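You operate a simulated robot arm through the tools that you are given. There is no shell and no other tool. Be economical: measure what you need, move in short steps, check, and stop when the job is done.

The job below is to be done with a simulated two-armed robot. You get a single attempt, and the scene is never put back.

TASK
Pick up the box with the earliest date from the high shelf with one hand, pass it to the other hand and put it on the low shelf of the long bench. Set down upright: box.

The check looks at the end state, three seconds after you hand in, the way a careful person would. Anything else that was tipped, shoved, dropped, spilled or broken makes it a failure.

THE ROBOT
Two 7-joint arms with two-finger grippers on one trunk, on a base that drives. Base frame: it is fixed to the floor where the robot stands at the start and does not move with it; the origin is under the middle of the robot, x ahead of it, y to its left, z up; the surface under the hand at the start is at about z = 846. Readings come in mm, rad, newtons and seconds.
The left shoulder is at the start at [24, 217, 1080], the right one opposite. With the tool pointing down near the work surface each hand reaches from about 200 to 760 mm from the robot's upright axis, wherever it stands, measured 20 degrees to its own side. Places, roughly: low shelf of the long bench [700, 800, 200]. Payload 2.2 kg a hand.
The TCP of each hand is the grasp point between the finger pads, 19 mm short of the fingertips. In the tool frame z runs along the fingers and y along their closing line. The gripper opens to 116 mm. The gripper's body begins 70 mm behind the TCP.
Orientation is that of the tool frame in the base frame, as a unit quaternion [x, y, z, w]. With the fingers straight down and closing along the base's y, the tool's x points along the base's -x, its y along +y and its z along -z.

THE INTERFACE
- The arms move only by the tool move_arm. It takes "left_commands", "right_commands" or both (then of equal length, played together; a hand with none holds still); each is one flat list of numbers, 6 for each row, row after row: the shift along the tool's x, y, z in units of 100 mm (1.0 is 100 mm), then the turn, a rotation vector about the tool's x, y, z in units of 90 degrees (1.0 is 90 degrees). In form: [dx, dy, dz, wx, wy, wz, dx, dy, dz, wx, wy, wz, ...]. A call has 1 to 12 rows; each row is the pose to reach, as a shift and turn from the pose commanded when the call began, along the tool's axes at that moment. "left_fingers" and "right_fingers" are, for a hand that has rows, the finger opening in mm, from 0 to 116, set as the call begins (left out, the last holds). A call with a number of a shift or a turn outside -1 to 1 is refused whole. A row lasts 0.2 s, in which the tool goes at most 50 mm and 0.15 rad; a call with a longer step from one row to the next is refused whole, and so is a gripper value outside its range. Where a pose cannot be reached the arm comes as near as it can. A force on the tool above 40 N (or 10 N above the force at the start of the call, whichever is more), or a blocked arm, ends the call early, and 0.2 s more pass. The fingers move at their own pace and stop on an object; they squeeze with about 34 N. The grip force told is the motor's: it shows also when the fingers shut on nothing. Time passes only in rows, and 0.2 s behind the last, so rows that repeat a pose let the fingers close. It gives the time, the measured TCP pose, the force on the tool (base axes), the opening and the grip force at its end, in the units of the frame above (readings bear some noise), with the torque about the TCP (base axes, N m) and any sound that the robot's microphone picked up.
- Cameras (640 x 400 px; columns grow to the right, rows downward): "scene" is now at [134.6, 16.5, 1289.2]; the picture's right is [0.17, -0.99, 0.00], its down [-0.19, -0.03, -0.98] and it looks along [0.97, 0.16, -0.19] (base axes); focal length 214 px, centre (320, 200). "left" rides on the left gripper at [69, 15, -97] in its tool frame; the picture's right is [-0.21, 0.98, 0.00], its down [-0.76, -0.17, -0.63] and it looks along [-0.62, -0.14, 0.77] (tool axes); focal length 251 px, centre (320, 200). "right" rides on the right gripper at [69, -15, -97] in its tool frame; the picture's right is [0.22, 0.98, 0.00], its down [-0.76, 0.17, -0.63] and it looks along [-0.62, 0.14, 0.78] (tool axes); focal length 251 px, centre (320, 200). There is no depth. A picture from a camera that has moved, and an enlarged one, comes with that camera's place and axes in the base frame and with its lens.
- get_image(camera): a new picture of that camera. The clock stands still meanwhile.
- move_column(by): slides the trunk up (or, below 0, down) by that many mm; the arms and the scene camera ride with it, the base frame stays. It gives what a move gives, with no picture.
- drive_base(legs): drives the robot by 1 to 6 legs, each [ahead, left, turn to the left] in mm, mm and rad, along the robot's own axes; the way and the turn of a leg run together, so that a leg with both is an arc; at most 1500 mm and 3.142 rad a leg. The arms and the cameras ride along, it lands a little off, and it stops where it bumps. It gives what a move gives.
- aim_head(pan, tilt): turns the head with the scene camera to pan (to the left, within 1.396 rad either way) and tilt (down, from -0.506 to 1.204), counted from straight ahead of the robot. It gives what a move gives.
- zoom(camera, box): a new picture of the part [left, top, right, bottom] of that camera's present view, enlarged. The clock stands still meanwhile.
- close_job(): hands the job in; it is judged then, once.

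Go step by step. Nothing tells you exact positions but the pictures and the camera data: compare them with the known pose of the tool, close in by small moves and look again before you grip or let go. The budget is 120 turns and 100 pictures, counting those below and the enlarged ones. Unless the task says otherwise, let go and move clear before handing in, and close with one line.

The tools are called after "Call:" as a command line: name --argument value ..., lists and objects as JSON in quotes. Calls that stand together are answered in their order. move_arm: Moves the arms, as the interface text tells. Its arguments: {"type":"object","properties":{"left_commands":{"type":"array"},"left_fingers":{"type":"number"},"right_commands":{"type":"array"},"right_fingers":{"type":"number"}},"required":[]} The other tools are called the same way: move_column (by) slides the trunk up or down; drive_base (legs) drives the base; aim_head (pan, tilt) turns the head that bears the scene camera; get_image (camera) takes a picture; zoom (camera, box) takes an enlarged picture of a part of a camera's view; close_job () hands the job in.

At the start:

```text
time: 0.0
left_tcp_pos: [495.9, 394.9, 1149.6]
left_ee_rot: [-0.001, 1.0, -0.001, -0.001]
left_wrist_force: [-0.1, 0.3, -0.5]
left_torque: [0.0, -0.04, 0.04]
left_grip_width: 116.1
left_finger_force: 0.2
right_tcp_pos: [540.9, -74.8, 998.0]
right_ee_rot: [0.001, 1.0, 0.0, -0.001]
right_wrist_force: [0.2, 0.1, -0.6]
right_torque: [0.01, -0.01, -0.01]
right_grip_width: 116.1
right_finger_force: 0.1
trunk travel left (down, up): [-225.0, 265.0]
robot x, y, heading: [-0.1, 0.1, 0.001]
head pan, tilt: [0.166, 0.187]
```

scene: 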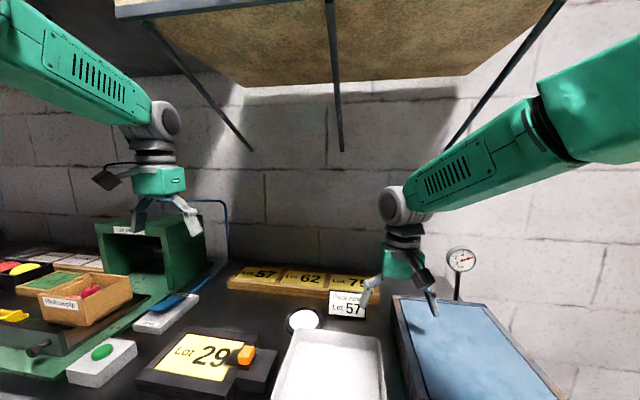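
right: 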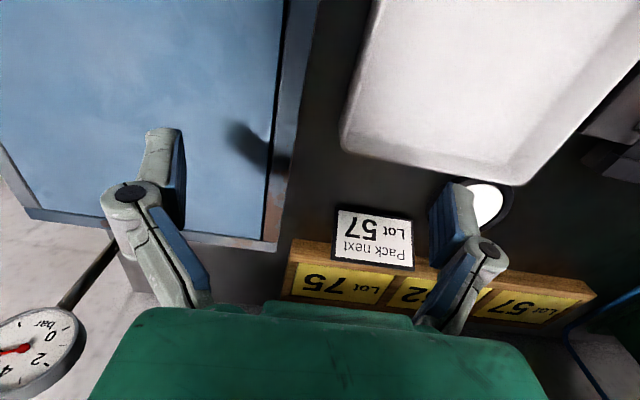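
left: 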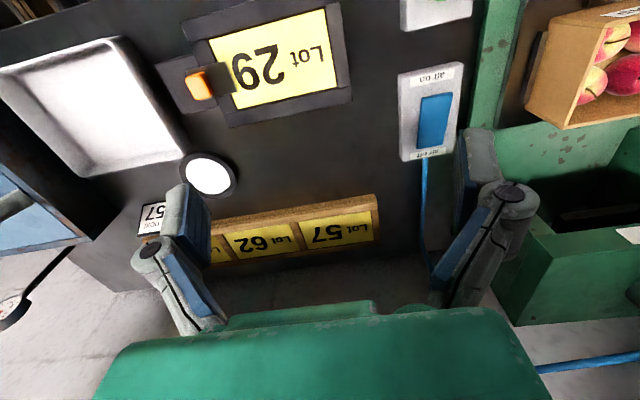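

I see a bench with lots of items and a high shelf whose underside is above the camera. I'll raise the trunk and tilt the head up to see what is on the shelf.

Call:
move_column --by 260

Call:
aim_head --pan 0.0 --tilt -0.2

Call:
get_image --camera "scene"

```text
time: 2.1
left_tcp_pos: [443.1, 384.4, 1329.8]
left_ee_rot: [0.004, 0.996, -0.015, -0.085]
left_wrist_force: [0.5, 0.2, 0.5]
left_torque: [-0.01, 0.01, -0.01]
left_grip_width: 116.2
left_finger_force: 0.0
right_tcp_pos: [532.6, -72.7, 1235.9]
right_ee_rot: [0.0, 1.0, -0.001, 0.002]
right_wrist_force: [-0.4, 0.4, -0.3]
right_torque: [0.01, -0.01, 0.03]
right_grip_width: 116.2
right_finger_force: 0.1
trunk travel left (down, up): [-456.0, 34.0]
robot x, y, heading: [0.1, -0.7, 0.001]
head pan, tilt: [0.166, 0.187]
stopped: the arm was blocked; the commanded pose is now the measured one
```

```text
time: 3.0
left_tcp_pos: [441.5, 387.0, 1325.2]
left_ee_rot: [0.004, 0.996, -0.016, -0.086]
left_wrist_force: [0.4, 0.2, 0.0]
left_torque: [-0.02, 0.01, 0.02]
left_grip_width: 116.2
left_finger_force: 0.1
right_tcp_pos: [533.1, -72.9, 1232.8]
right_ee_rot: [-0.001, 1.0, -0.001, 0.002]
right_wrist_force: [0.1, 0.3, -0.4]
right_torque: [-0.01, -0.02, -0.01]
right_grip_width: 116.1
right_finger_force: 0.0
trunk travel left (down, up): [-456.0, 34.0]
robot x, y, heading: [-0.8, -3.1, -0.0]
head pan, tilt: [0.0, -0.201]
```

```text
96 pictures are left
camera scene: at [125.7, 4.9, 1554.7], right [0.0, -1.0, 0.0], down [0.2, 0.0, -0.98], along [0.98, 0.0, 0.2], focal length 214 px, centre (320, 200)
```

scene: 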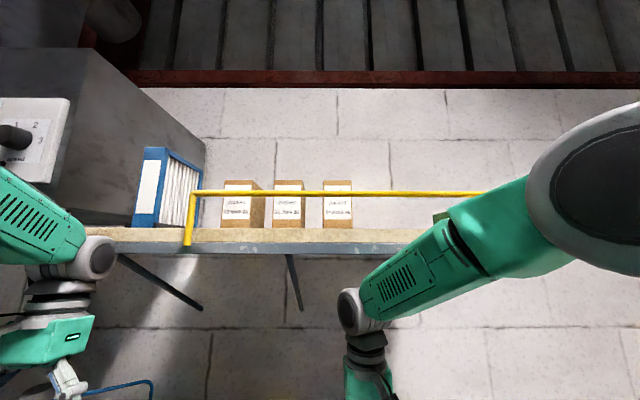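

Three boxes stand on the high shelf behind a yellow rail. The left arm was blocked by something (likely the shelf or the cabinet), so I'll zoom in on the labels and check the surroundings.

Call:
zoom --camera "scene" --box '[200, 165, 380, 265]'

Call:
zoom --camera "scene" --box '[210, 172, 290, 222]'

Call:
zoom --camera "scene" --box '[280, 172, 360, 222]'

Call:
get_image --camera "left"

```text
3.56 times, centred on (290, 215) of scene
camera zoom: at [125.7, 4.9, 1554.7], right [0.0, -1.0, 0.0], down [0.2, 0.0, -0.98], along [0.98, 0.0, 0.2], focal length 763 px, centre (427, 147)
```

zoom: 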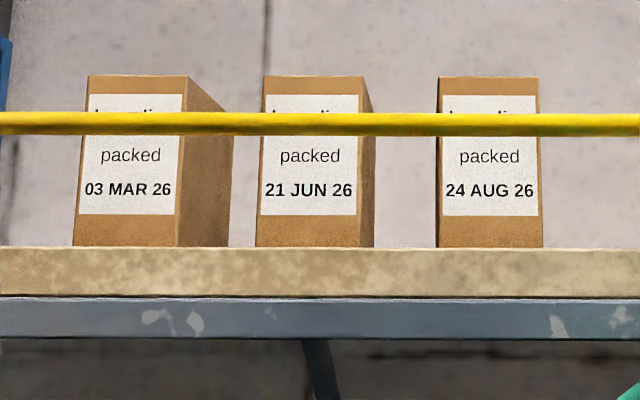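

```text
8.00 times, centred on (250, 197) of scene
camera zoom: at [125.7, 4.9, 1554.7], right [0.0, -1.0, 0.0], down [0.2, 0.0, -0.98], along [0.98, 0.0, 0.2], focal length 1716 px, centre (880, 224)
```

zoom: 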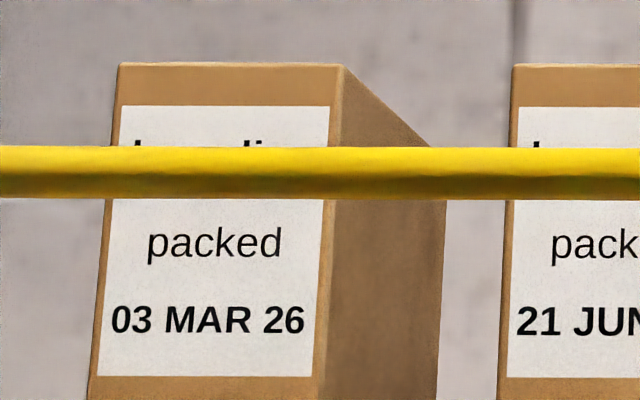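

```text
8.00 times, centred on (320, 197) of scene
camera zoom: at [125.7, 4.9, 1554.7], right [0.0, -1.0, 0.0], down [0.2, 0.0, -0.98], along [0.98, 0.0, 0.2], focal length 1716 px, centre (320, 224)
```

zoom: 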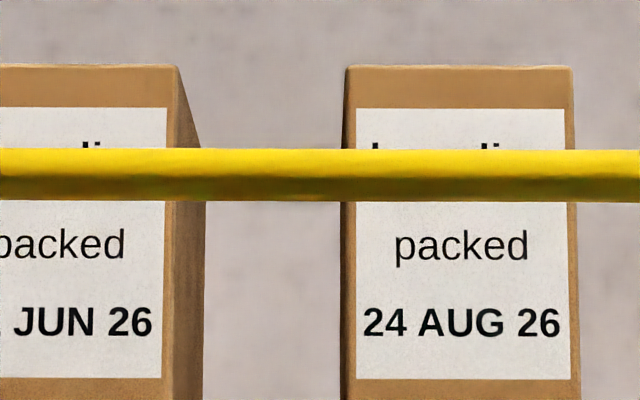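

```text
92 pictures are left
camera left: at [391.0, 405.2, 1432.7], right [0.22, 0.97, -0.07], down [0.85, -0.15, 0.5], along [0.48, -0.17, -0.86], focal length 251 px, centre (320, 200)
```

left: 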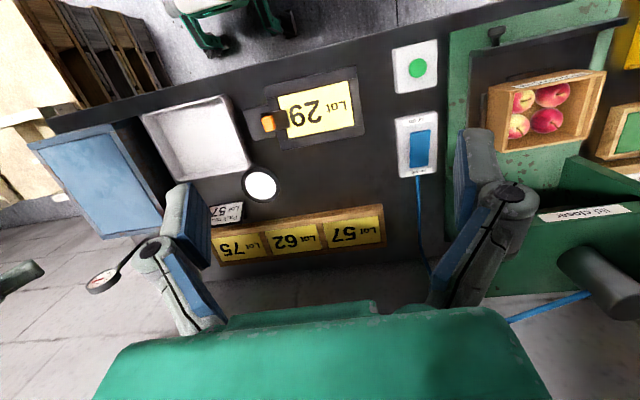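

Earliest date is 03 MAR 26, the leftmost box. Now I'll look around left for the long bench and its low shelf.

Call:
aim_head --pan 0.9 --tilt 0.7

Call:
get_image --camera "scene"

Call:
aim_head --pan 0.6 --tilt -0.1

Call:
get_image --camera "scene"

```text
time: 4.2
left_tcp_pos: [442.0, 382.3, 1325.2]
left_ee_rot: [0.004, 0.996, -0.016, -0.086]
left_wrist_force: [0.4, 0.1, 0.3]
left_torque: [-0.01, -0.02, -0.03]
left_grip_width: 116.0
left_finger_force: 0.0
right_tcp_pos: [534.6, -76.1, 1233.5]
right_ee_rot: [0.0, 1.0, 0.0, 0.002]
right_wrist_force: [0.0, -0.5, -0.2]
right_torque: [0.0, 0.0, 0.01]
right_grip_width: 116.4
right_finger_force: 0.0
trunk travel left (down, up): [-456.0, 34.0]
robot x, y, heading: [0.1, 0.4, -0.004]
head pan, tilt: [0.901, 0.7]
```

```text
91 pictures are left
camera scene: at [95.1, 68.9, 1473.4], right [0.78, -0.62, 0.0], down [-0.4, -0.51, -0.76], along [0.47, 0.6, -0.65], focal length 214 px, centre (320, 200)
```

scene: 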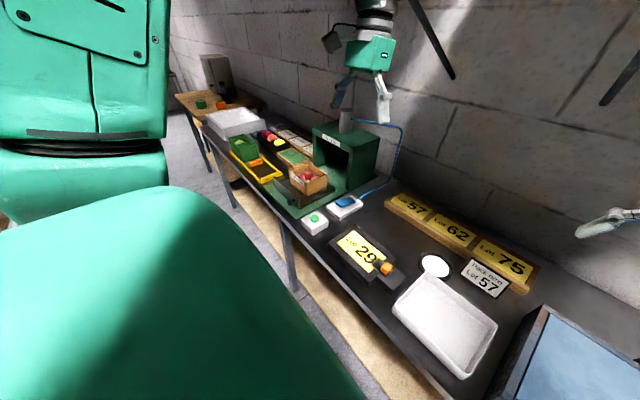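

```text
time: 5.3
left_tcp_pos: [441.8, 382.8, 1325.5]
left_ee_rot: [0.004, 0.996, -0.015, -0.087]
left_wrist_force: [0.7, -0.5, 0.5]
left_torque: [0.0, 0.0, 0.0]
left_grip_width: 115.8
left_finger_force: 0.0
right_tcp_pos: [534.7, -75.7, 1234.0]
right_ee_rot: [0.0, 1.0, 0.0, 0.002]
right_wrist_force: [-0.4, -0.2, -0.1]
right_torque: [-0.02, -0.01, 0.0]
right_grip_width: 115.8
right_finger_force: 0.1
trunk travel left (down, up): [-456.0, 34.0]
robot x, y, heading: [-0.7, -2.9, 0.005]
head pan, tilt: [0.6, -0.099]
```

```text
90 pictures are left
camera scene: at [114.6, 50.5, 1546.0], right [0.57, -0.82, 0.0], down [0.08, 0.05, -1.0], along [0.82, 0.56, 0.09], focal length 214 px, centre (320, 200)
```

scene: 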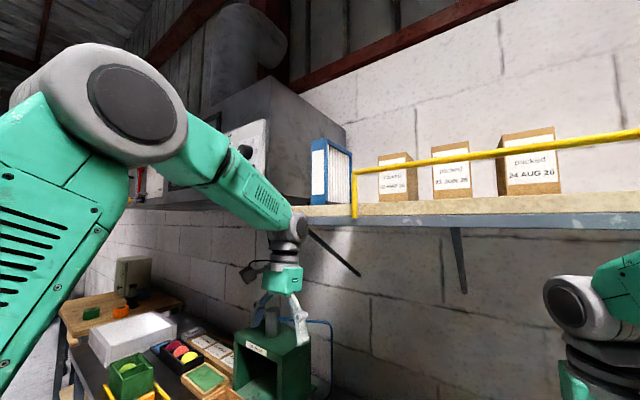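

The box to take is the leftmost (03 MAR 26). I'll back up a little so the left arm is free of the shelf, and take views with known baseline for triangulation.

Call:
drive_base --legs '[[-250, 0, 0]]'

Call:
aim_head --pan 0.0 --tilt 0.0

Call:
get_image --camera "scene"

Call:
zoom --camera "scene" --box '[220, 140, 380, 240]'

Call:
aim_head --pan 0.8 --tilt 0.9

Call:
get_image --camera "scene"

```text
time: 7.1
left_tcp_pos: [193.6, 383.1, 1323.6]
left_ee_rot: [0.004, 0.996, -0.015, -0.087]
left_wrist_force: [-0.4, -0.8, 0.2]
left_torque: [0.01, 0.0, -0.01]
left_grip_width: 115.8
left_finger_force: 0.0
right_tcp_pos: [284.4, -75.1, 1232.6]
right_ee_rot: [0.0, 1.0, -0.001, 0.003]
right_wrist_force: [0.3, 0.3, 0.7]
right_torque: [0.0, 0.01, -0.02]
right_grip_width: 116.0
right_finger_force: 0.0
trunk travel left (down, up): [-456.0, 34.0]
robot x, y, heading: [-252.1, 2.6, 0.004]
head pan, tilt: [0.6, -0.099]
```

```text
time: 8.1
left_tcp_pos: [187.4, 381.8, 1327.6]
left_ee_rot: [0.003, 0.996, -0.016, -0.085]
left_wrist_force: [-0.3, 0.3, 0.3]
left_torque: [0.0, 0.02, 0.0]
left_grip_width: 116.0
left_finger_force: 0.1
right_tcp_pos: [278.8, -76.6, 1235.3]
right_ee_rot: [0.0, 1.0, 0.0, 0.005]
right_wrist_force: [-0.6, -0.4, -0.8]
right_torque: [-0.03, -0.02, 0.01]
right_grip_width: 115.8
right_finger_force: 0.0
trunk travel left (down, up): [-456.0, 34.0]
robot x, y, heading: [-249.7, 0.0, 0.004]
head pan, tilt: [0.0, 0.0]
```

```text
89 pictures are left
camera scene: at [-118.4, 1.6, 1537.3], right [0.0, -1.0, 0.0], down [0.0, 0.0, -1.0], along [1.0, 0.0, 0.0], focal length 214 px, centre (320, 200)
```

scene: 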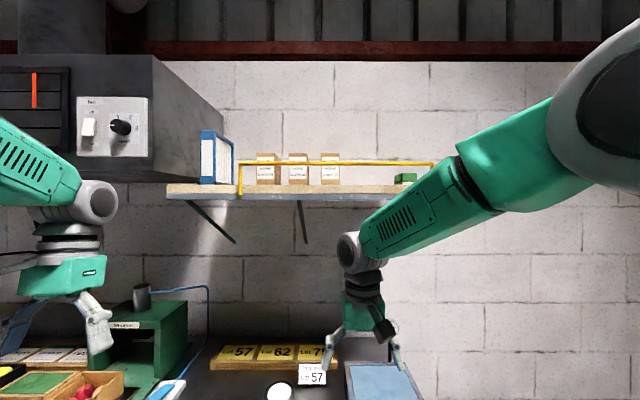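

```text
4.00 times, centred on (300, 190) of scene
camera zoom: at [-118.4, 1.6, 1537.3], right [0.0, -1.0, 0.0], down [0.0, 0.0, -1.0], along [1.0, 0.0, 0.0], focal length 858 px, centre (400, 240)
```

zoom: 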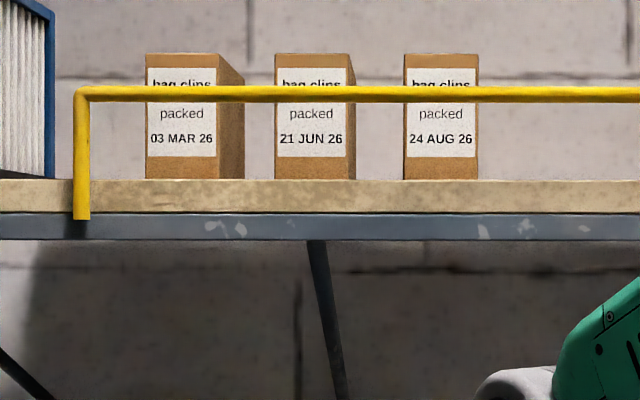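

```text
time: 9.3
left_tcp_pos: [187.7, 382.6, 1328.1]
left_ee_rot: [0.004, 0.996, -0.015, -0.084]
left_wrist_force: [-0.5, 0.4, -0.5]
left_torque: [-0.01, 0.0, 0.01]
left_grip_width: 115.9
left_finger_force: 0.1
right_tcp_pos: [278.5, -76.1, 1234.7]
right_ee_rot: [0.0, 1.0, 0.001, 0.004]
right_wrist_force: [-0.7, 0.6, -0.4]
right_torque: [0.01, 0.03, -0.02]
right_grip_width: 116.0
right_finger_force: 0.1
trunk travel left (down, up): [-456.0, 34.0]
robot x, y, heading: [-251.1, 1.4, -0.002]
head pan, tilt: [0.799, 0.901]
```

```text
87 pictures are left
camera scene: at [-155.5, 55.5, 1457.4], right [0.72, -0.7, 0.0], down [-0.55, -0.56, -0.62], along [0.43, 0.44, -0.79], focal length 214 px, centre (320, 200)
```

scene: 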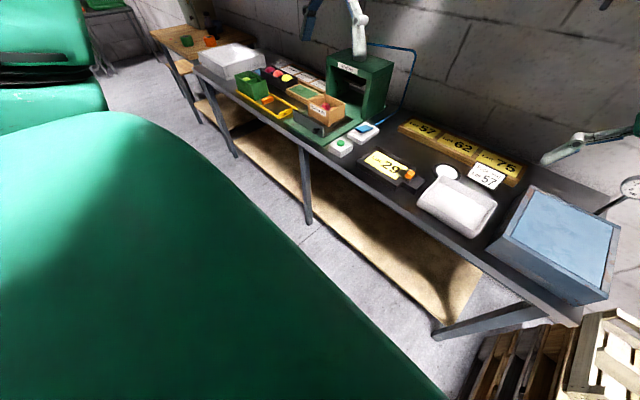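

Triangulated: box face at x≈546, y centre ≈170, width ≈55, depth ≈110, top z≈1682, shelf top ≈1582, rail at x≈495 with top ≈1647. I'll turn the right hand to a shallow pitch for reaching over the rail, and tuck the left hand lower.

Call:
move_arm --right_commands '[0, 0, -0.1, 0, -0.0833, 0, 0, 0, -0.2, 0, -0.1667, 0, 0, 0, -0.3, 0, -0.25, 0, 0, 0, -0.4, 0, -0.3333, 0, 0, 0, -0.5, 0, -0.4167, 0, 0, 0, -0.6, 0, -0.5, 0, 0, 0, -0.7, 0, -0.5833, 0, 0, 0, -0.8, 0, -0.6667, 0, 0, 0, -0.9, 0, -0.75, 0, 0, 0, -1.0, 0, -0.8333, 0]' --left_commands '[0.1, 0, 0.1, 0, 0, 0, 0.2, 0, 0.2, 0, 0, 0, 0.3, 0, 0.3, 0, 0, 0, 0.4, 0, 0.4, 0, 0, 0, 0.5, 0, 0.5, 0, 0, 0, 0.6, 0, 0.6, 0, 0, 0, 0.7, 0, 0.7, 0, 0, 0, 0.8, 0, 0.8, 0, 0, 0, 0.9, 0, 0.9, 0, 0, 0, 1.0, 0, 1.0, 0, 0, 0]'

Call:
aim_head --pan 0.0 --tilt 0.0

Call:
get_image --camera "scene"

```text
time: 11.5
left_tcp_pos: [72.5, 377.5, 1245.7]
left_ee_rot: [0.004, 0.996, -0.015, -0.084]
left_wrist_force: [-0.3, -0.2, -0.1]
left_torque: [0.02, 0.01, 0.02]
left_grip_width: 116.1
left_finger_force: 0.1
right_tcp_pos: [279.6, -78.9, 1334.6]
right_ee_rot: [0.0, 0.79, 0.003, 0.613]
right_wrist_force: [0.4, -0.1, -0.3]
right_torque: [0.03, 0.02, 0.05]
right_grip_width: 115.8
right_finger_force: 0.0
right hand out of reach, approached as far as the arm can: row 7
trunk travel left (down, up): [-456.0, 34.0]
robot x, y, heading: [-250.6, -2.2, 0.001]
head pan, tilt: [0.799, 0.901]
```

```text
time: 12.7
left_tcp_pos: [70.9, 380.4, 1245.0]
left_ee_rot: [0.004, 0.996, -0.015, -0.085]
left_wrist_force: [0.8, 0.4, -0.3]
left_torque: [-0.02, 0.01, -0.03]
left_grip_width: 116.0
left_finger_force: 0.1
right_tcp_pos: [280.2, -73.9, 1335.4]
right_ee_rot: [0.0, 0.791, 0.0, 0.612]
right_wrist_force: [0.3, 0.3, 0.3]
right_torque: [0.02, 0.01, 0.01]
right_grip_width: 115.8
right_finger_force: 0.0
trunk travel left (down, up): [-456.0, 34.0]
robot x, y, heading: [-252.2, -3.4, 0.001]
head pan, tilt: [0.0, 0.0]
```

```text
86 pictures are left
camera scene: at [-119.1, 2.2, 1537.3], right [0.0, -1.0, 0.0], down [0.0, 0.0, -1.0], along [1.0, 0.0, 0.0], focal length 214 px, centre (320, 200)
```

scene: 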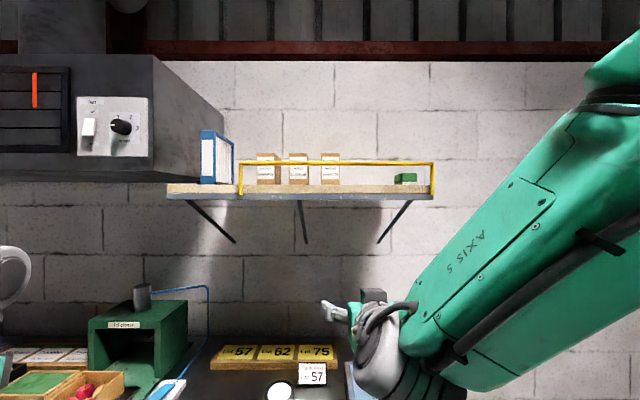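

Right hand is at about 14° pitch. I'll raise it above rail height in steps.

Call:
move_column --by 32

Call:
move_arm --right_commands '[-0.2425, -0.05, -0.06, 0, 0, 0, -0.485, -0.1, -0.12, 0, 0, 0, -0.7275, -0.15, -0.18, 0, 0, 0, -0.97, -0.2, -0.24, 0, 0, 0]'

Call:
move_arm --right_commands '[-0.2425, -0.05, -0.06, 0, 0, 0, -0.485, -0.1, -0.12, 0, 0, 0, -0.7275, -0.15, -0.18, 0, 0, 0, -0.97, -0.2, -0.24, 0, 0, 0]'

Call:
move_arm --right_commands '[-0.2425, -0.05, -0.06, 0, 0, 0, -0.485, -0.1, -0.12, 0, 0, 0, -0.7275, -0.15, -0.18, 0, 0, 0, -0.97, -0.2, -0.24, 0, 0, 0]'

Call:
get_image --camera "scene"

```text
time: 13.5
left_tcp_pos: [71.4, 378.6, 1277.8]
left_ee_rot: [0.004, 0.996, -0.015, -0.085]
left_wrist_force: [-0.5, -1.3, 0.2]
left_torque: [-0.02, -0.01, -0.02]
left_grip_width: 115.9
left_finger_force: 0.1
right_tcp_pos: [279.9, -76.9, 1368.0]
right_ee_rot: [0.0, 0.79, 0.001, 0.613]
right_wrist_force: [0.1, 0.4, 0.3]
right_torque: [0.01, -0.01, 0.0]
right_grip_width: 116.3
right_finger_force: 0.0
trunk travel left (down, up): [-488.0, 2.0]
robot x, y, heading: [-251.6, 2.5, 0.005]
head pan, tilt: [0.0, 0.0]
```

```text
time: 14.5
left_tcp_pos: [71.1, 377.6, 1278.2]
left_ee_rot: [0.004, 0.996, -0.014, -0.085]
left_wrist_force: [0.5, 0.3, 0.6]
left_torque: [0.0, 0.0, -0.01]
left_grip_width: 116.1
left_finger_force: 0.0
right_tcp_pos: [275.8, -98.4, 1469.5]
right_ee_rot: [0.001, 0.79, 0.0, 0.613]
right_wrist_force: [0.5, 0.4, 0.1]
right_torque: [0.0, -0.02, 0.04]
right_grip_width: 116.0
right_finger_force: 0.1
trunk travel left (down, up): [-488.0, 2.0]
robot x, y, heading: [-253.2, -2.3, 0.005]
head pan, tilt: [0.0, 0.0]
```

```text
time: 15.5
left_tcp_pos: [72.1, 377.1, 1278.1]
left_ee_rot: [0.004, 0.996, -0.015, -0.084]
left_wrist_force: [-0.2, 0.1, 0.0]
left_torque: [0.0, 0.0, 0.0]
left_grip_width: 116.1
left_finger_force: 0.1
right_tcp_pos: [281.2, -118.9, 1569.2]
right_ee_rot: [0.0, 0.791, 0.001, 0.612]
right_wrist_force: [0.2, -0.1, -0.1]
right_torque: [-0.01, -0.02, 0.04]
right_grip_width: 116.1
right_finger_force: 0.0
trunk travel left (down, up): [-488.0, 2.0]
robot x, y, heading: [-246.0, 1.1, 0.002]
head pan, tilt: [0.0, 0.0]
```

```text
time: 16.5
left_tcp_pos: [70.7, 379.1, 1278.9]
left_ee_rot: [0.004, 0.996, -0.016, -0.084]
left_wrist_force: [-0.1, -1.0, -0.7]
left_torque: [0.01, 0.0, -0.01]
left_grip_width: 116.1
left_finger_force: 0.0
right_tcp_pos: [280.6, -135.1, 1670.7]
right_ee_rot: [0.001, 0.791, 0.0, 0.612]
right_wrist_force: [0.1, -0.2, 0.2]
right_torque: [0.0, 0.0, 0.0]
right_grip_width: 116.3
right_finger_force: 0.0
trunk travel left (down, up): [-488.0, 2.0]
robot x, y, heading: [-249.8, 3.0, -0.002]
head pan, tilt: [0.0, 0.0]
```

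```text
85 pictures are left
camera scene: at [-119.9, -0.7, 1569.4], right [0.0, -1.0, 0.0], down [0.0, 0.0, -1.0], along [1.0, 0.0, 0.0], focal length 214 px, centre (320, 200)
```

scene: 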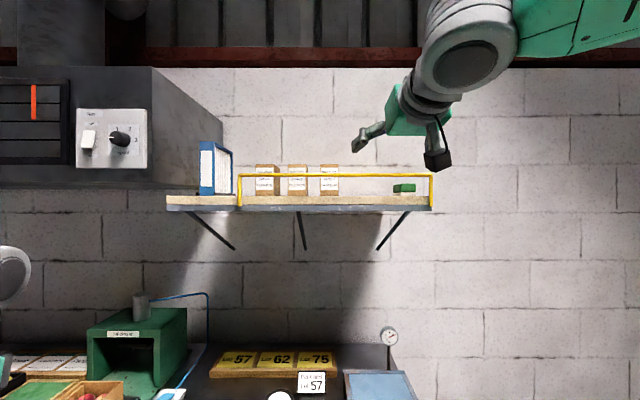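

The right arm reaches the height well. I'll raise it a touch more, then drive left so the hand lines up with the box, then look.

Call:
move_arm --right_commands '[-0.2, 0, -0.05, 0, 0, 0, -0.4, 0, -0.1, 0, 0, 0]'

Call:
drive_base --legs '[[0, 305, 0]]'

Call:
get_image --camera "scene"

Call:
get_image --camera "right"

```text
time: 17.1
left_tcp_pos: [70.8, 377.5, 1278.6]
left_ee_rot: [0.004, 0.996, -0.015, -0.085]
left_wrist_force: [0.3, -0.8, -0.3]
left_torque: [0.02, -0.01, 0.02]
left_grip_width: 115.9
left_finger_force: 0.0
right_tcp_pos: [281.6, -137.6, 1709.0]
right_ee_rot: [0.001, 0.791, 0.0, 0.612]
right_wrist_force: [0.1, 0.2, 0.5]
right_torque: [0.03, 0.01, -0.02]
right_grip_width: 115.9
right_finger_force: 0.1
trunk travel left (down, up): [-488.0, 2.0]
robot x, y, heading: [-255.5, 2.1, 0.002]
head pan, tilt: [0.0, 0.0]
```

```text
time: 19.2
left_tcp_pos: [73.0, 666.9, 1283.2]
left_ee_rot: [0.007, 0.996, -0.007, -0.085]
left_wrist_force: [-0.7, 0.7, -0.2]
left_torque: [0.02, 0.04, -0.04]
left_grip_width: 115.9
left_finger_force: 0.1
right_tcp_pos: [281.3, 145.0, 1707.9]
right_ee_rot: [0.006, 0.791, 0.005, 0.612]
right_wrist_force: [-0.7, -1.0, 0.2]
right_torque: [0.04, 0.02, 0.03]
right_grip_width: 115.8
right_finger_force: 0.1
trunk travel left (down, up): [-488.0, 2.0]
robot x, y, heading: [-250.8, 307.0, -0.003]
head pan, tilt: [0.0, 0.0]
```

```text
84 pictures are left
camera scene: at [-119.8, 299.6, 1569.5], right [0.0, -1.0, 0.0], down [0.0, 0.0, -1.0], along [1.0, 0.0, 0.0], focal length 214 px, centre (320, 200)
```

scene: 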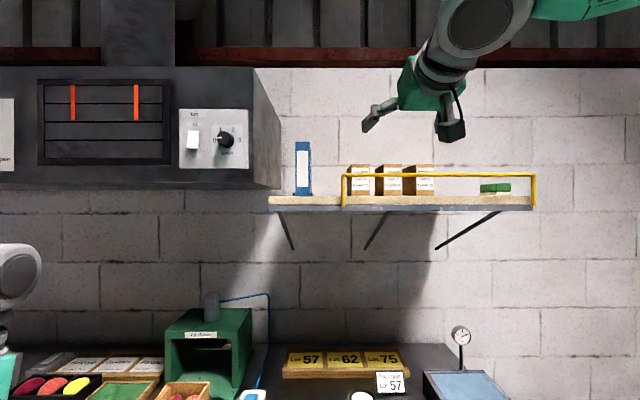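

```text
83 pictures are left
camera right: at [171.9, 130.5, 1663.1], right [-0.05, 0.98, -0.19], down [-0.42, 0.15, 0.89], along [0.9, 0.12, 0.41], focal length 251 px, centre (320, 200)
```

right: 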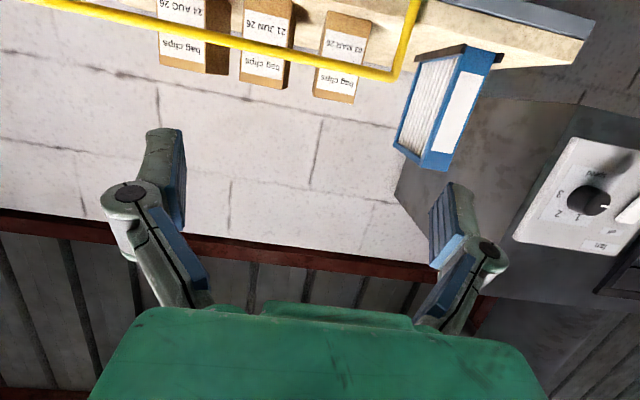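

I'll zoom to measure the box relative to the camera at this new stand, since odometry may be slightly off.

Call:
zoom --camera "scene" --box '[330, 90, 490, 190]'

Call:
zoom --camera "scene" --box '[330, 150, 450, 225]'

```text
4.00 times, centred on (410, 140) of scene
camera zoom: at [-119.8, 299.6, 1569.5], right [0.0, -1.0, 0.0], down [0.0, 0.0, -1.0], along [1.0, 0.0, 0.0], focal length 858 px, centre (-40, 440)
```

zoom: 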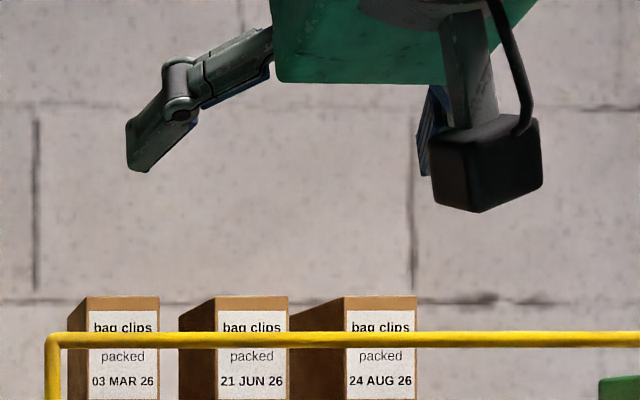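

```text
5.33 times, centred on (390, 188) of scene
camera zoom: at [-119.8, 299.6, 1569.5], right [0.0, -1.0, 0.0], down [0.0, 0.0, -1.0], along [1.0, 0.0, 0.0], focal length 1144 px, centre (-53, 267)
```

zoom: 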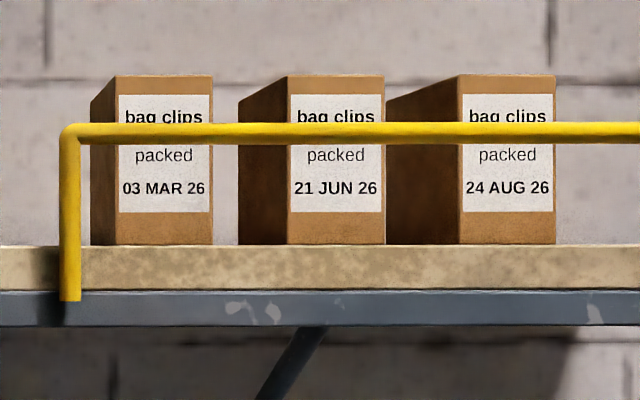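

Box centre y≈172, hand at y≈143. I'll shift the hand 28 mm left with fingers at 88 mm, then drive forward so the tips are just over the rail, above the boxes.

Call:
move_arm --right_commands '[0, 0.14, 0, 0, 0, 0, 0, 0.28, 0, 0, 0, 0, 0, 0.28, 0, 0, 0, 0]' --right_fingers 88

Call:
drive_base --legs '[[215, 0, 0]]'

Call:
get_image --camera "scene"

Call:
get_image --camera "right"

```text
time: 20.0
left_tcp_pos: [70.5, 684.9, 1277.9]
left_ee_rot: [0.006, 0.996, -0.015, -0.084]
left_wrist_force: [0.3, -0.1, -0.5]
left_torque: [-0.02, -0.03, 0.01]
left_grip_width: 116.4
left_finger_force: 0.1
right_tcp_pos: [279.2, 199.0, 1709.5]
right_ee_rot: [0.002, 0.79, 0.0, 0.613]
right_wrist_force: [-0.1, 0.4, 0.5]
right_torque: [-0.01, -0.04, -0.07]
right_grip_width: 88.1
right_finger_force: 0.0
trunk travel left (down, up): [-488.0, 2.0]
robot x, y, heading: [-252.1, 306.3, -0.003]
head pan, tilt: [0.0, 0.0]
```

```text
time: 21.6
left_tcp_pos: [284.9, 701.7, 1275.2]
left_ee_rot: [0.008, 0.996, -0.021, -0.082]
left_wrist_force: [-0.9, 0.1, 0.9]
left_torque: [-0.03, 0.0, 0.01]
left_grip_width: 115.9
left_finger_force: 0.0
right_tcp_pos: [490.2, 219.1, 1713.3]
right_ee_rot: [-0.001, 0.789, -0.006, 0.614]
right_wrist_force: [-0.5, 1.3, -0.1]
right_torque: [-0.05, -0.06, -0.17]
right_grip_width: 88.4
right_finger_force: 0.0
trunk travel left (down, up): [-488.0, 2.0]
robot x, y, heading: [-35.7, 312.2, -0.01]
head pan, tilt: [0.0, 0.0]
```

```text
80 pictures are left
camera scene: at [90.7, 329.8, 1569.8], right [-0.01, -1.0, 0.01], down [0.0, -0.01, -1.0], along [1.0, -0.01, 0.0], focal length 214 px, centre (320, 200)
```

scene: 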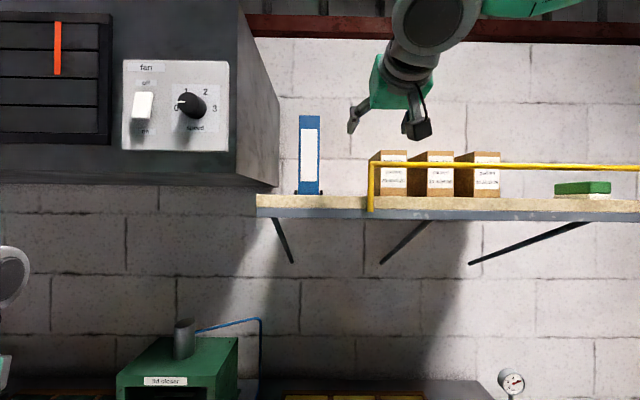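

```text
79 pictures are left
camera right: at [380.3, 203.8, 1668.4], right [-0.05, 0.97, -0.22], down [-0.43, 0.18, 0.89], along [0.9, 0.14, 0.41], focal length 251 px, centre (320, 200)
```

right: 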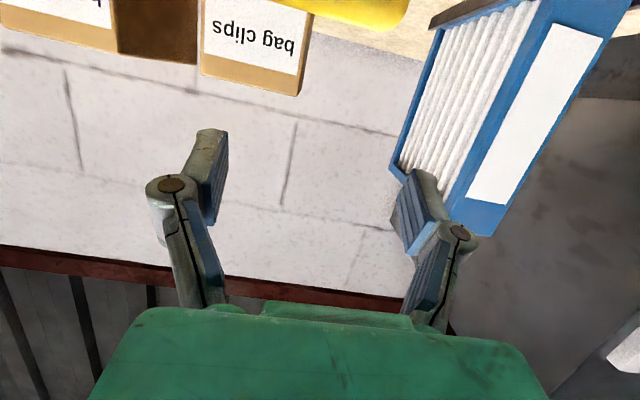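

Readings right after driving seem to wobble; I'll let it settle and look again.

Call:
move_arm --right_commands '[0, 0, 0, 0, 0, 0, 0, 0, 0, 0, 0, 0, 0, 0, 0, 0, 0, 0, 0, 0, 0, 0, 0, 0, 0, 0, 0, 0, 0, 0]'

Call:
zoom --camera "scene" --box '[320, 90, 480, 190]'

Call:
zoom --camera "scene" --box '[340, 140, 460, 215]'

Call:
get_image --camera "right"

```text
time: 23.1
left_tcp_pos: [281.3, 644.9, 1287.1]
left_ee_rot: [0.005, 0.996, 0.003, -0.09]
left_wrist_force: [-0.2, -0.7, 0.6]
left_torque: [0.05, -0.01, 0.0]
left_grip_width: 115.9
left_finger_force: 0.0
right_tcp_pos: [486.6, 143.3, 1708.3]
right_ee_rot: [0.014, 0.789, 0.011, 0.614]
right_wrist_force: [0.6, -2.3, -0.3]
right_torque: [0.03, 0.05, 0.18]
right_grip_width: 88.0
right_finger_force: 0.1
trunk travel left (down, up): [-488.0, 2.0]
robot x, y, heading: [-35.2, 309.2, -0.007]
head pan, tilt: [0.0, 0.0]
stopped in row 5 (right hand): the arm was blocked; the commanded pose is now the measured one
```

```text
4.00 times, centred on (400, 140) of scene
camera zoom: at [93.9, 296.9, 1569.5], right [-0.01, -1.0, -0.01], down [0.0, 0.01, -1.0], along [1.0, -0.01, 0.0], focal length 858 px, centre (0, 440)
```

zoom: 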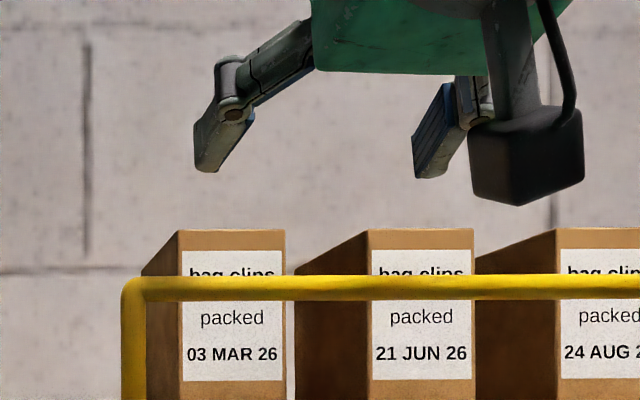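

```text
5.33 times, centred on (400, 178) of scene
camera zoom: at [93.9, 296.9, 1569.5], right [-0.01, -1.0, -0.01], down [0.0, 0.01, -1.0], along [1.0, -0.01, 0.0], focal length 1144 px, centre (-107, 320)
```

zoom: 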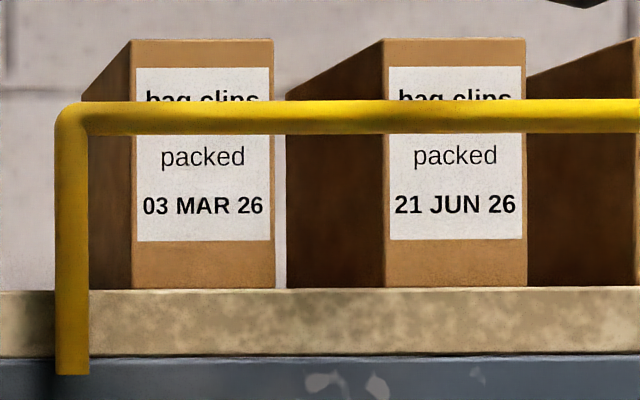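

```text
76 pictures are left
camera right: at [377.8, 129.9, 1663.0], right [-0.05, 0.98, -0.17], down [-0.43, 0.14, 0.89], along [0.9, 0.12, 0.41], focal length 251 px, centre (320, 200)
```

right: 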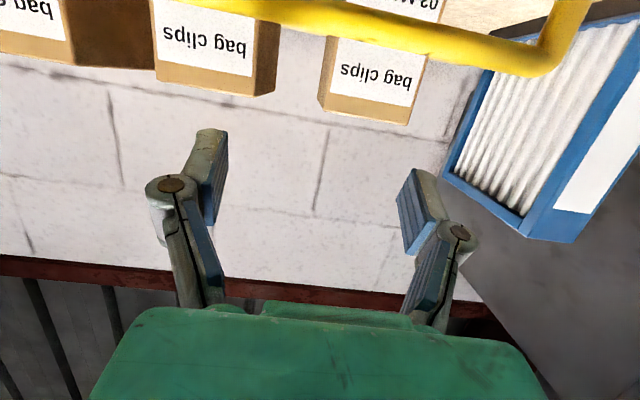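

The trunk apparently sways after a drive. I'll wait and sample it before going on.

Call:
move_arm --right_commands '[0, 0, 0, 0, 0, 0, 0, 0, 0, 0, 0, 0, 0, 0, 0, 0, 0, 0, 0, 0, 0, 0, 0, 0, 0, 0, 0, 0, 0, 0, 0, 0, 0, 0, 0, 0, 0, 0, 0, 0, 0, 0, 0, 0, 0, 0, 0, 0, 0, 0, 0, 0, 0, 0, 0, 0, 0, 0, 0, 0, 0, 0, 0, 0, 0, 0, 0, 0, 0, 0, 0, 0]'

Call:
move_arm --right_commands '[0, 0, 0, 0, 0, 0]'

Call:
move_arm --right_commands '[0, 0, 0, 0, 0, 0]'

Call:
move_arm --right_commands '[0, 0, 0, 0, 0, 0, 0, 0, 0, 0, 0, 0, 0, 0, 0, 0, 0, 0, 0, 0, 0, 0, 0, 0, 0, 0, 0, 0, 0, 0, 0, 0, 0, 0, 0, 0, 0, 0, 0, 0, 0, 0, 0, 0, 0, 0, 0, 0, 0, 0, 0, 0, 0, 0, 0, 0, 0, 0, 0, 0, 0, 0, 0, 0, 0, 0, 0, 0, 0, 0, 0, 0]'

```text
time: 25.9
left_tcp_pos: [275.4, 647.6, 1277.2]
left_ee_rot: [0.005, 0.994, 0.005, -0.107]
left_wrist_force: [0.3, -0.7, 0.0]
left_torque: [0.07, -0.04, -0.01]
left_grip_width: 115.8
left_finger_force: 0.0
right_tcp_pos: [484.4, 148.6, 1700.1]
right_ee_rot: [0.012, 0.792, 0.01, 0.61]
right_wrist_force: [-0.1, -2.3, 0.0]
right_torque: [0.06, -0.01, 0.11]
right_grip_width: 88.2
right_finger_force: 0.1
trunk travel left (down, up): [-488.0, 2.0]
robot x, y, heading: [-35.9, 318.6, -0.016]
head pan, tilt: [0.0, 0.0]
stopped in row 12 (right hand): the arm was blocked; the commanded pose is now the measured one
```

```text
time: 26.2
left_tcp_pos: [278.1, 659.6, 1287.4]
left_ee_rot: [0.006, 0.996, 0.0, -0.087]
left_wrist_force: [0.2, 0.1, -0.5]
left_torque: [0.0, -0.02, 0.01]
left_grip_width: 116.2
left_finger_force: 0.0
right_tcp_pos: [479.9, 161.9, 1707.6]
right_ee_rot: [0.01, 0.788, 0.011, 0.615]
right_wrist_force: [0.6, 0.2, -0.2]
right_torque: [0.03, 0.04, 0.05]
right_grip_width: 88.1
right_finger_force: 0.0
trunk travel left (down, up): [-488.0, 2.0]
robot x, y, heading: [-35.2, 322.4, -0.015]
head pan, tilt: [0.0, 0.0]
```

```text
time: 26.9
left_tcp_pos: [268.1, 616.1, 1281.1]
left_ee_rot: [0.008, 0.993, 0.02, -0.12]
left_wrist_force: [1.0, -1.2, 1.0]
left_torque: [0.04, 0.03, -0.04]
left_grip_width: 115.8
left_finger_force: 0.1
right_tcp_pos: [481.5, 104.0, 1687.3]
right_ee_rot: [0.023, 0.796, 0.018, 0.604]
right_wrist_force: [-0.2, -3.2, -0.1]
right_torque: [0.1, 0.05, 0.23]
right_grip_width: 88.1
right_finger_force: 0.1
trunk travel left (down, up): [-488.0, 2.0]
robot x, y, heading: [-36.4, 329.2, -0.029]
head pan, tilt: [0.0, 0.0]
stopped in row 1 (right hand): the arm was blocked; the commanded pose is now the measured one
```

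```text
time: 29.6
left_tcp_pos: [272.8, 679.7, 1263.6]
left_ee_rot: [0.009, 0.992, -0.001, -0.13]
left_wrist_force: [-1.4, -1.1, -0.4]
left_torque: [0.04, -0.02, 0.0]
left_grip_width: 115.9
left_finger_force: 0.1
right_tcp_pos: [487.1, 186.3, 1686.2]
right_ee_rot: [0.008, 0.8, 0.001, 0.6]
right_wrist_force: [0.9, -0.9, -1.5]
right_torque: [0.0, -0.07, 0.03]
right_grip_width: 88.2
right_finger_force: 0.1
trunk travel left (down, up): [-488.0, 2.0]
robot x, y, heading: [-40.8, 353.0, -0.028]
head pan, tilt: [0.0, 0.0]
stopped in row 12 (right hand): the arm was blocked; the commanded pose is now the measured one
```

The sway is growing and the base is drifting; something seems to be pushing. I'll back straight off and see what's in contact.

Call:
drive_base --legs '[[-200, 0, 0]]'

Call:
get_image --camera "scene"

Call:
move_arm --right_commands '[0, 0, 0, 0, 0, 0, 0, 0, 0, 0, 0, 0, 0, 0, 0, 0, 0, 0, 0, 0, 0, 0, 0, 0]'

Call:
move_arm --right_commands '[0, 0, 0, 0, 0, 0, 0, 0, 0, 0, 0, 0, 0, 0, 0, 0, 0, 0]'

Call:
aim_head --pan 0.9 --tilt 0.1

Call:
get_image --camera "scene"

```text
time: 31.3
left_tcp_pos: [73.3, 717.3, 1268.3]
left_ee_rot: [0.005, 0.994, -0.013, -0.111]
left_wrist_force: [0.5, -0.8, 0.4]
left_torque: [0.06, 0.04, -0.01]
left_grip_width: 115.8
left_finger_force: 0.0
right_tcp_pos: [282.8, 236.9, 1701.2]
right_ee_rot: [-0.003, 0.793, -0.004, 0.609]
right_wrist_force: [1.0, 2.3, -0.4]
right_torque: [-0.07, -0.08, -0.22]
right_grip_width: 87.7
right_finger_force: 0.0
trunk travel left (down, up): [-488.0, 2.0]
robot x, y, heading: [-245.4, 357.1, -0.018]
head pan, tilt: [0.0, 0.0]
```

```text
75 pictures are left
camera scene: at [-103.9, 368.3, 1568.4], right [-0.02, -1.0, 0.01], down [-0.01, -0.01, -1.0], along [1.0, -0.02, -0.01], focal length 214 px, centre (320, 200)
```

scene: 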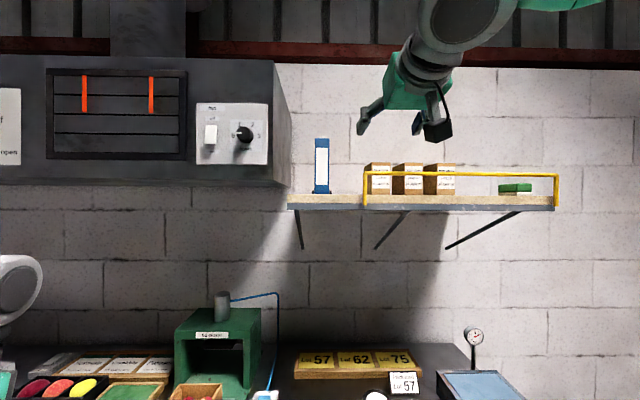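

```text
time: 32.5
left_tcp_pos: [63.3, 805.9, 1248.3]
left_ee_rot: [0.007, 0.993, -0.046, -0.107]
left_wrist_force: [0.9, 1.1, 0.2]
left_torque: [-0.14, -0.03, 0.05]
left_grip_width: 116.1
left_finger_force: 0.0
right_tcp_pos: [267.5, 357.5, 1710.3]
right_ee_rot: [-0.025, 0.788, -0.028, 0.614]
right_wrist_force: [-0.6, 3.0, 1.0]
right_torque: [-0.06, 0.01, -0.28]
right_grip_width: 88.2
right_finger_force: 0.1
trunk travel left (down, up): [-488.0, 2.0]
robot x, y, heading: [-242.1, 374.9, -0.026]
head pan, tilt: [0.0, 0.0]
stopped in row 4 (right hand): the arm was blocked; the commanded pose is now the measured one
```

```text
time: 33.5
left_tcp_pos: [64.0, 841.7, 1238.7]
left_ee_rot: [0.007, 0.993, -0.056, -0.108]
left_wrist_force: [-0.4, 2.3, 0.1]
left_torque: [-0.26, -0.02, 0.09]
left_grip_width: 116.1
left_finger_force: 0.0
right_tcp_pos: [264.8, 403.9, 1709.8]
right_ee_rot: [-0.033, 0.788, -0.034, 0.614]
right_wrist_force: [0.7, 3.3, -0.6]
right_torque: [-0.11, -0.1, -0.32]
right_grip_width: 88.0
right_finger_force: 0.1
trunk travel left (down, up): [-488.0, 2.0]
robot x, y, heading: [-237.8, 381.7, -0.025]
head pan, tilt: [0.0, 0.0]
stopped in row 3 (right hand): the arm was blocked; the commanded pose is now the measured one
```

```text
time: 34.7
left_tcp_pos: [62.2, 789.0, 1252.6]
left_ee_rot: [0.007, 0.993, -0.035, -0.11]
left_wrist_force: [-1.3, 0.6, -1.3]
left_torque: [-0.04, 0.01, 0.01]
left_grip_width: 116.1
left_finger_force: 0.0
right_tcp_pos: [265.9, 330.8, 1702.8]
right_ee_rot: [-0.018, 0.792, -0.019, 0.61]
right_wrist_force: [1.5, 0.3, -2.4]
right_torque: [0.0, -0.17, -0.05]
right_grip_width: 88.1
right_finger_force: 0.1
trunk travel left (down, up): [-488.0, 2.0]
robot x, y, heading: [-242.4, 381.7, -0.025]
head pan, tilt: [0.901, 0.099]
```

```text
74 pictures are left
camera scene: at [-135.4, 500.3, 1554.7], right [0.77, -0.64, 0.02], down [-0.07, -0.11, -0.99], along [0.64, 0.76, -0.13], focal length 214 px, centre (320, 200)
```

scene: 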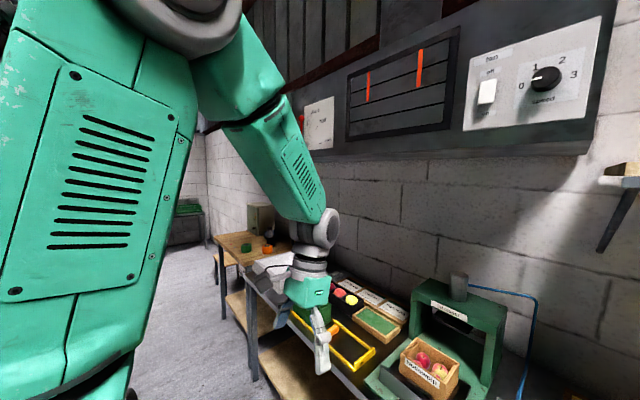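

The robot is leaning and swaying with the column high. I'll lower the trunk now to steady it (both hands are clear of bench and shelf).

Call:
move_column --by -250

Call:
move_arm --right_commands '[0, 0, 0, 0, 0, 0, 0, 0, 0, 0, 0, 0, 0, 0, 0, 0, 0, 0, 0, 0, 0, 0, 0, 0]'

Call:
move_arm --right_commands '[0, 0, 0, 0, 0, 0, 0, 0, 0, 0, 0, 0, 0, 0, 0, 0, 0, 0, 0, 0, 0, 0, 0, 0]'

Call:
move_arm --right_commands '[0, 0, 0, 0, 0, 0, 0, 0, 0, 0, 0, 0, 0, 0, 0, 0, 0, 0, 0, 0, 0, 0, 0, 0]'

```text
time: 37.2
left_tcp_pos: [62.0, 844.9, 987.1]
left_ee_rot: [0.007, 0.992, -0.06, -0.107]
left_wrist_force: [-0.7, 1.5, 0.0]
left_torque: [-0.11, -0.05, 0.04]
left_grip_width: 115.9
left_finger_force: 0.0
right_tcp_pos: [261.5, 413.0, 1460.5]
right_ee_rot: [-0.035, 0.788, -0.038, 0.614]
right_wrist_force: [0.3, 3.9, -0.8]
right_torque: [-0.08, -0.13, -0.35]
right_grip_width: 88.2
right_finger_force: 0.0
trunk travel left (down, up): [-238.0, 252.0]
robot x, y, heading: [-238.5, 391.8, -0.02]
head pan, tilt: [0.901, 0.099]
```

```text
time: 38.5
left_tcp_pos: [56.2, 759.6, 1019.9]
left_ee_rot: [0.004, 0.994, -0.015, -0.111]
left_wrist_force: [-0.5, -0.8, -0.1]
left_torque: [0.06, -0.04, 0.04]
left_grip_width: 115.8
left_finger_force: 0.1
right_tcp_pos: [260.2, 286.5, 1453.3]
right_ee_rot: [-0.008, 0.792, -0.003, 0.61]
right_wrist_force: [0.2, -2.7, 0.3]
right_torque: [0.05, 0.07, 0.19]
right_grip_width: 88.0
right_finger_force: 0.1
trunk travel left (down, up): [-238.0, 252.0]
robot x, y, heading: [-236.4, 389.3, -0.027]
head pan, tilt: [0.901, 0.099]
stopped in row 4 (right hand): the arm was blocked; the commanded pose is now the measured one
```

```text
time: 39.6
left_tcp_pos: [59.6, 750.2, 1022.9]
left_ee_rot: [0.005, 0.994, -0.015, -0.106]
left_wrist_force: [-0.2, -0.4, -0.5]
left_torque: [0.03, 0.04, -0.01]
left_grip_width: 115.9
left_finger_force: 0.1
right_tcp_pos: [257.2, 278.9, 1462.8]
right_ee_rot: [-0.008, 0.786, -0.002, 0.618]
right_wrist_force: [-0.1, 0.1, 0.1]
right_torque: [-0.02, 0.01, -0.05]
right_grip_width: 87.8
right_finger_force: 0.1
trunk travel left (down, up): [-238.0, 252.0]
robot x, y, heading: [-239.8, 377.7, -0.022]
head pan, tilt: [0.901, 0.099]
stopped in row 4 (right hand): the arm was blocked; the commanded pose is now the measured one
```

```text
time: 40.9
left_tcp_pos: [58.6, 819.4, 1001.3]
left_ee_rot: [0.006, 0.993, -0.045, -0.105]
left_wrist_force: [0.2, 1.4, -1.7]
left_torque: [-0.05, 0.01, 0.03]
left_grip_width: 116.1
left_finger_force: 0.0
right_tcp_pos: [257.3, 375.7, 1464.7]
right_ee_rot: [-0.029, 0.785, -0.024, 0.618]
right_wrist_force: [-0.2, 3.2, -0.5]
right_torque: [-0.05, -0.06, -0.23]
right_grip_width: 88.2
right_finger_force: 0.1
trunk travel left (down, up): [-238.0, 252.0]
robot x, y, heading: [-240.9, 391.7, -0.018]
head pan, tilt: [0.901, 0.099]
stopped in row 4 (right hand): the arm was blocked; the commanded pose is now the measured one
```

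The sway persists; possibly the arm commands feed it. I'll let time pass using head moves only and sample.

Call:
aim_head --pan 0.0 --tilt 0.1

Call:
aim_head --pan 0.05 --tilt 0.1

Call:
aim_head --pan 0.0 --tilt 0.1

Call:
aim_head --pan 0.05 --tilt 0.1

Call:
aim_head --pan 0.0 --tilt 0.1

Call:
get_image --camera "scene"

```text
time: 42.0
left_tcp_pos: [58.0, 742.6, 1026.2]
left_ee_rot: [0.004, 0.995, -0.012, -0.104]
left_wrist_force: [0.9, -0.5, 0.7]
left_torque: [0.04, 0.0, -0.05]
left_grip_width: 116.0
left_finger_force: 0.0
right_tcp_pos: [253.3, 266.6, 1463.7]
right_ee_rot: [-0.004, 0.785, -0.001, 0.62]
right_wrist_force: [-0.7, -2.9, 1.3]
right_torque: [0.09, 0.13, 0.29]
right_grip_width: 88.0
right_finger_force: 0.1
trunk travel left (down, up): [-238.0, 252.0]
robot x, y, heading: [-241.4, 375.3, -0.024]
head pan, tilt: [0.0, 0.099]
```

```text
time: 42.7
left_tcp_pos: [56.4, 798.3, 1008.1]
left_ee_rot: [0.006, 0.994, -0.035, -0.104]
left_wrist_force: [-0.8, 0.6, 0.7]
left_torque: [-0.02, -0.06, -0.01]
left_grip_width: 116.0
left_finger_force: 0.1
right_tcp_pos: [258.2, 344.4, 1459.5]
right_ee_rot: [-0.021, 0.789, -0.019, 0.614]
right_wrist_force: [0.2, 1.7, -0.4]
right_torque: [-0.03, -0.09, -0.09]
right_grip_width: 88.1
right_finger_force: 0.1
trunk travel left (down, up): [-238.0, 252.0]
robot x, y, heading: [-241.3, 389.8, -0.023]
head pan, tilt: [0.051, 0.099]
```

```text
time: 43.3
left_tcp_pos: [59.3, 828.3, 999.0]
left_ee_rot: [0.005, 0.993, -0.049, -0.104]
left_wrist_force: [0.5, 0.3, 0.0]
left_torque: [-0.05, -0.01, 0.01]
left_grip_width: 116.3
left_finger_force: 0.1
right_tcp_pos: [253.9, 385.6, 1467.0]
right_ee_rot: [-0.03, 0.784, -0.027, 0.619]
right_wrist_force: [-0.2, 3.0, -1.5]
right_torque: [-0.08, -0.09, -0.25]
right_grip_width: 88.0
right_finger_force: 0.0
trunk travel left (down, up): [-238.0, 252.0]
robot x, y, heading: [-239.9, 396.4, -0.021]
head pan, tilt: [0.0, 0.099]
```

```text
time: 43.9
left_tcp_pos: [57.3, 758.6, 1021.4]
left_ee_rot: [0.003, 0.994, -0.017, -0.104]
left_wrist_force: [-0.1, 0.0, 0.6]
left_torque: [0.04, -0.03, -0.07]
left_grip_width: 116.1
left_finger_force: 0.2
right_tcp_pos: [252.9, 286.9, 1465.4]
right_ee_rot: [-0.009, 0.784, -0.003, 0.621]
right_wrist_force: [0.6, -2.3, -0.7]
right_torque: [0.02, 0.0, 0.18]
right_grip_width: 88.0
right_finger_force: 0.1
trunk travel left (down, up): [-238.0, 252.0]
robot x, y, heading: [-243.4, 385.7, -0.015]
head pan, tilt: [0.051, 0.099]
```

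```text
time: 44.6
left_tcp_pos: [55.8, 752.2, 1024.6]
left_ee_rot: [0.005, 0.995, -0.016, -0.102]
left_wrist_force: [0.4, 0.5, 1.3]
left_torque: [0.06, -0.02, -0.03]
left_grip_width: 116.1
left_finger_force: 0.1
right_tcp_pos: [255.2, 279.4, 1460.9]
right_ee_rot: [-0.008, 0.788, -0.003, 0.616]
right_wrist_force: [0.2, -2.6, 1.0]
right_torque: [0.02, 0.08, 0.2]
right_grip_width: 88.1
right_finger_force: 0.1
trunk travel left (down, up): [-238.0, 252.0]
robot x, y, heading: [-242.0, 385.0, -0.018]
head pan, tilt: [0.0, 0.099]
```

```text
73 pictures are left
camera scene: at [-109.0, 364.4, 1310.5], right [-0.02, -1.0, -0.01], down [-0.1, 0.01, -0.99], along [0.99, -0.02, -0.1], focal length 214 px, centre (320, 200)
```

scene: 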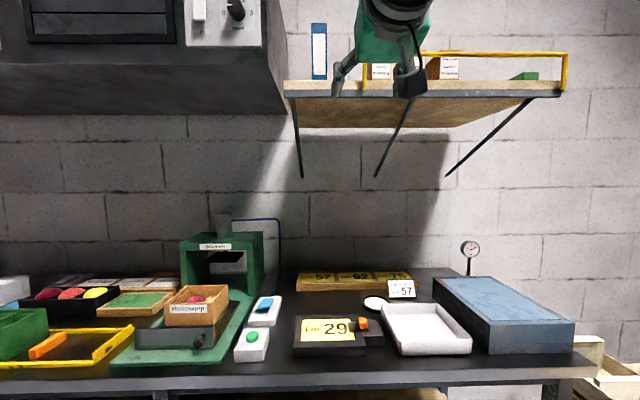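

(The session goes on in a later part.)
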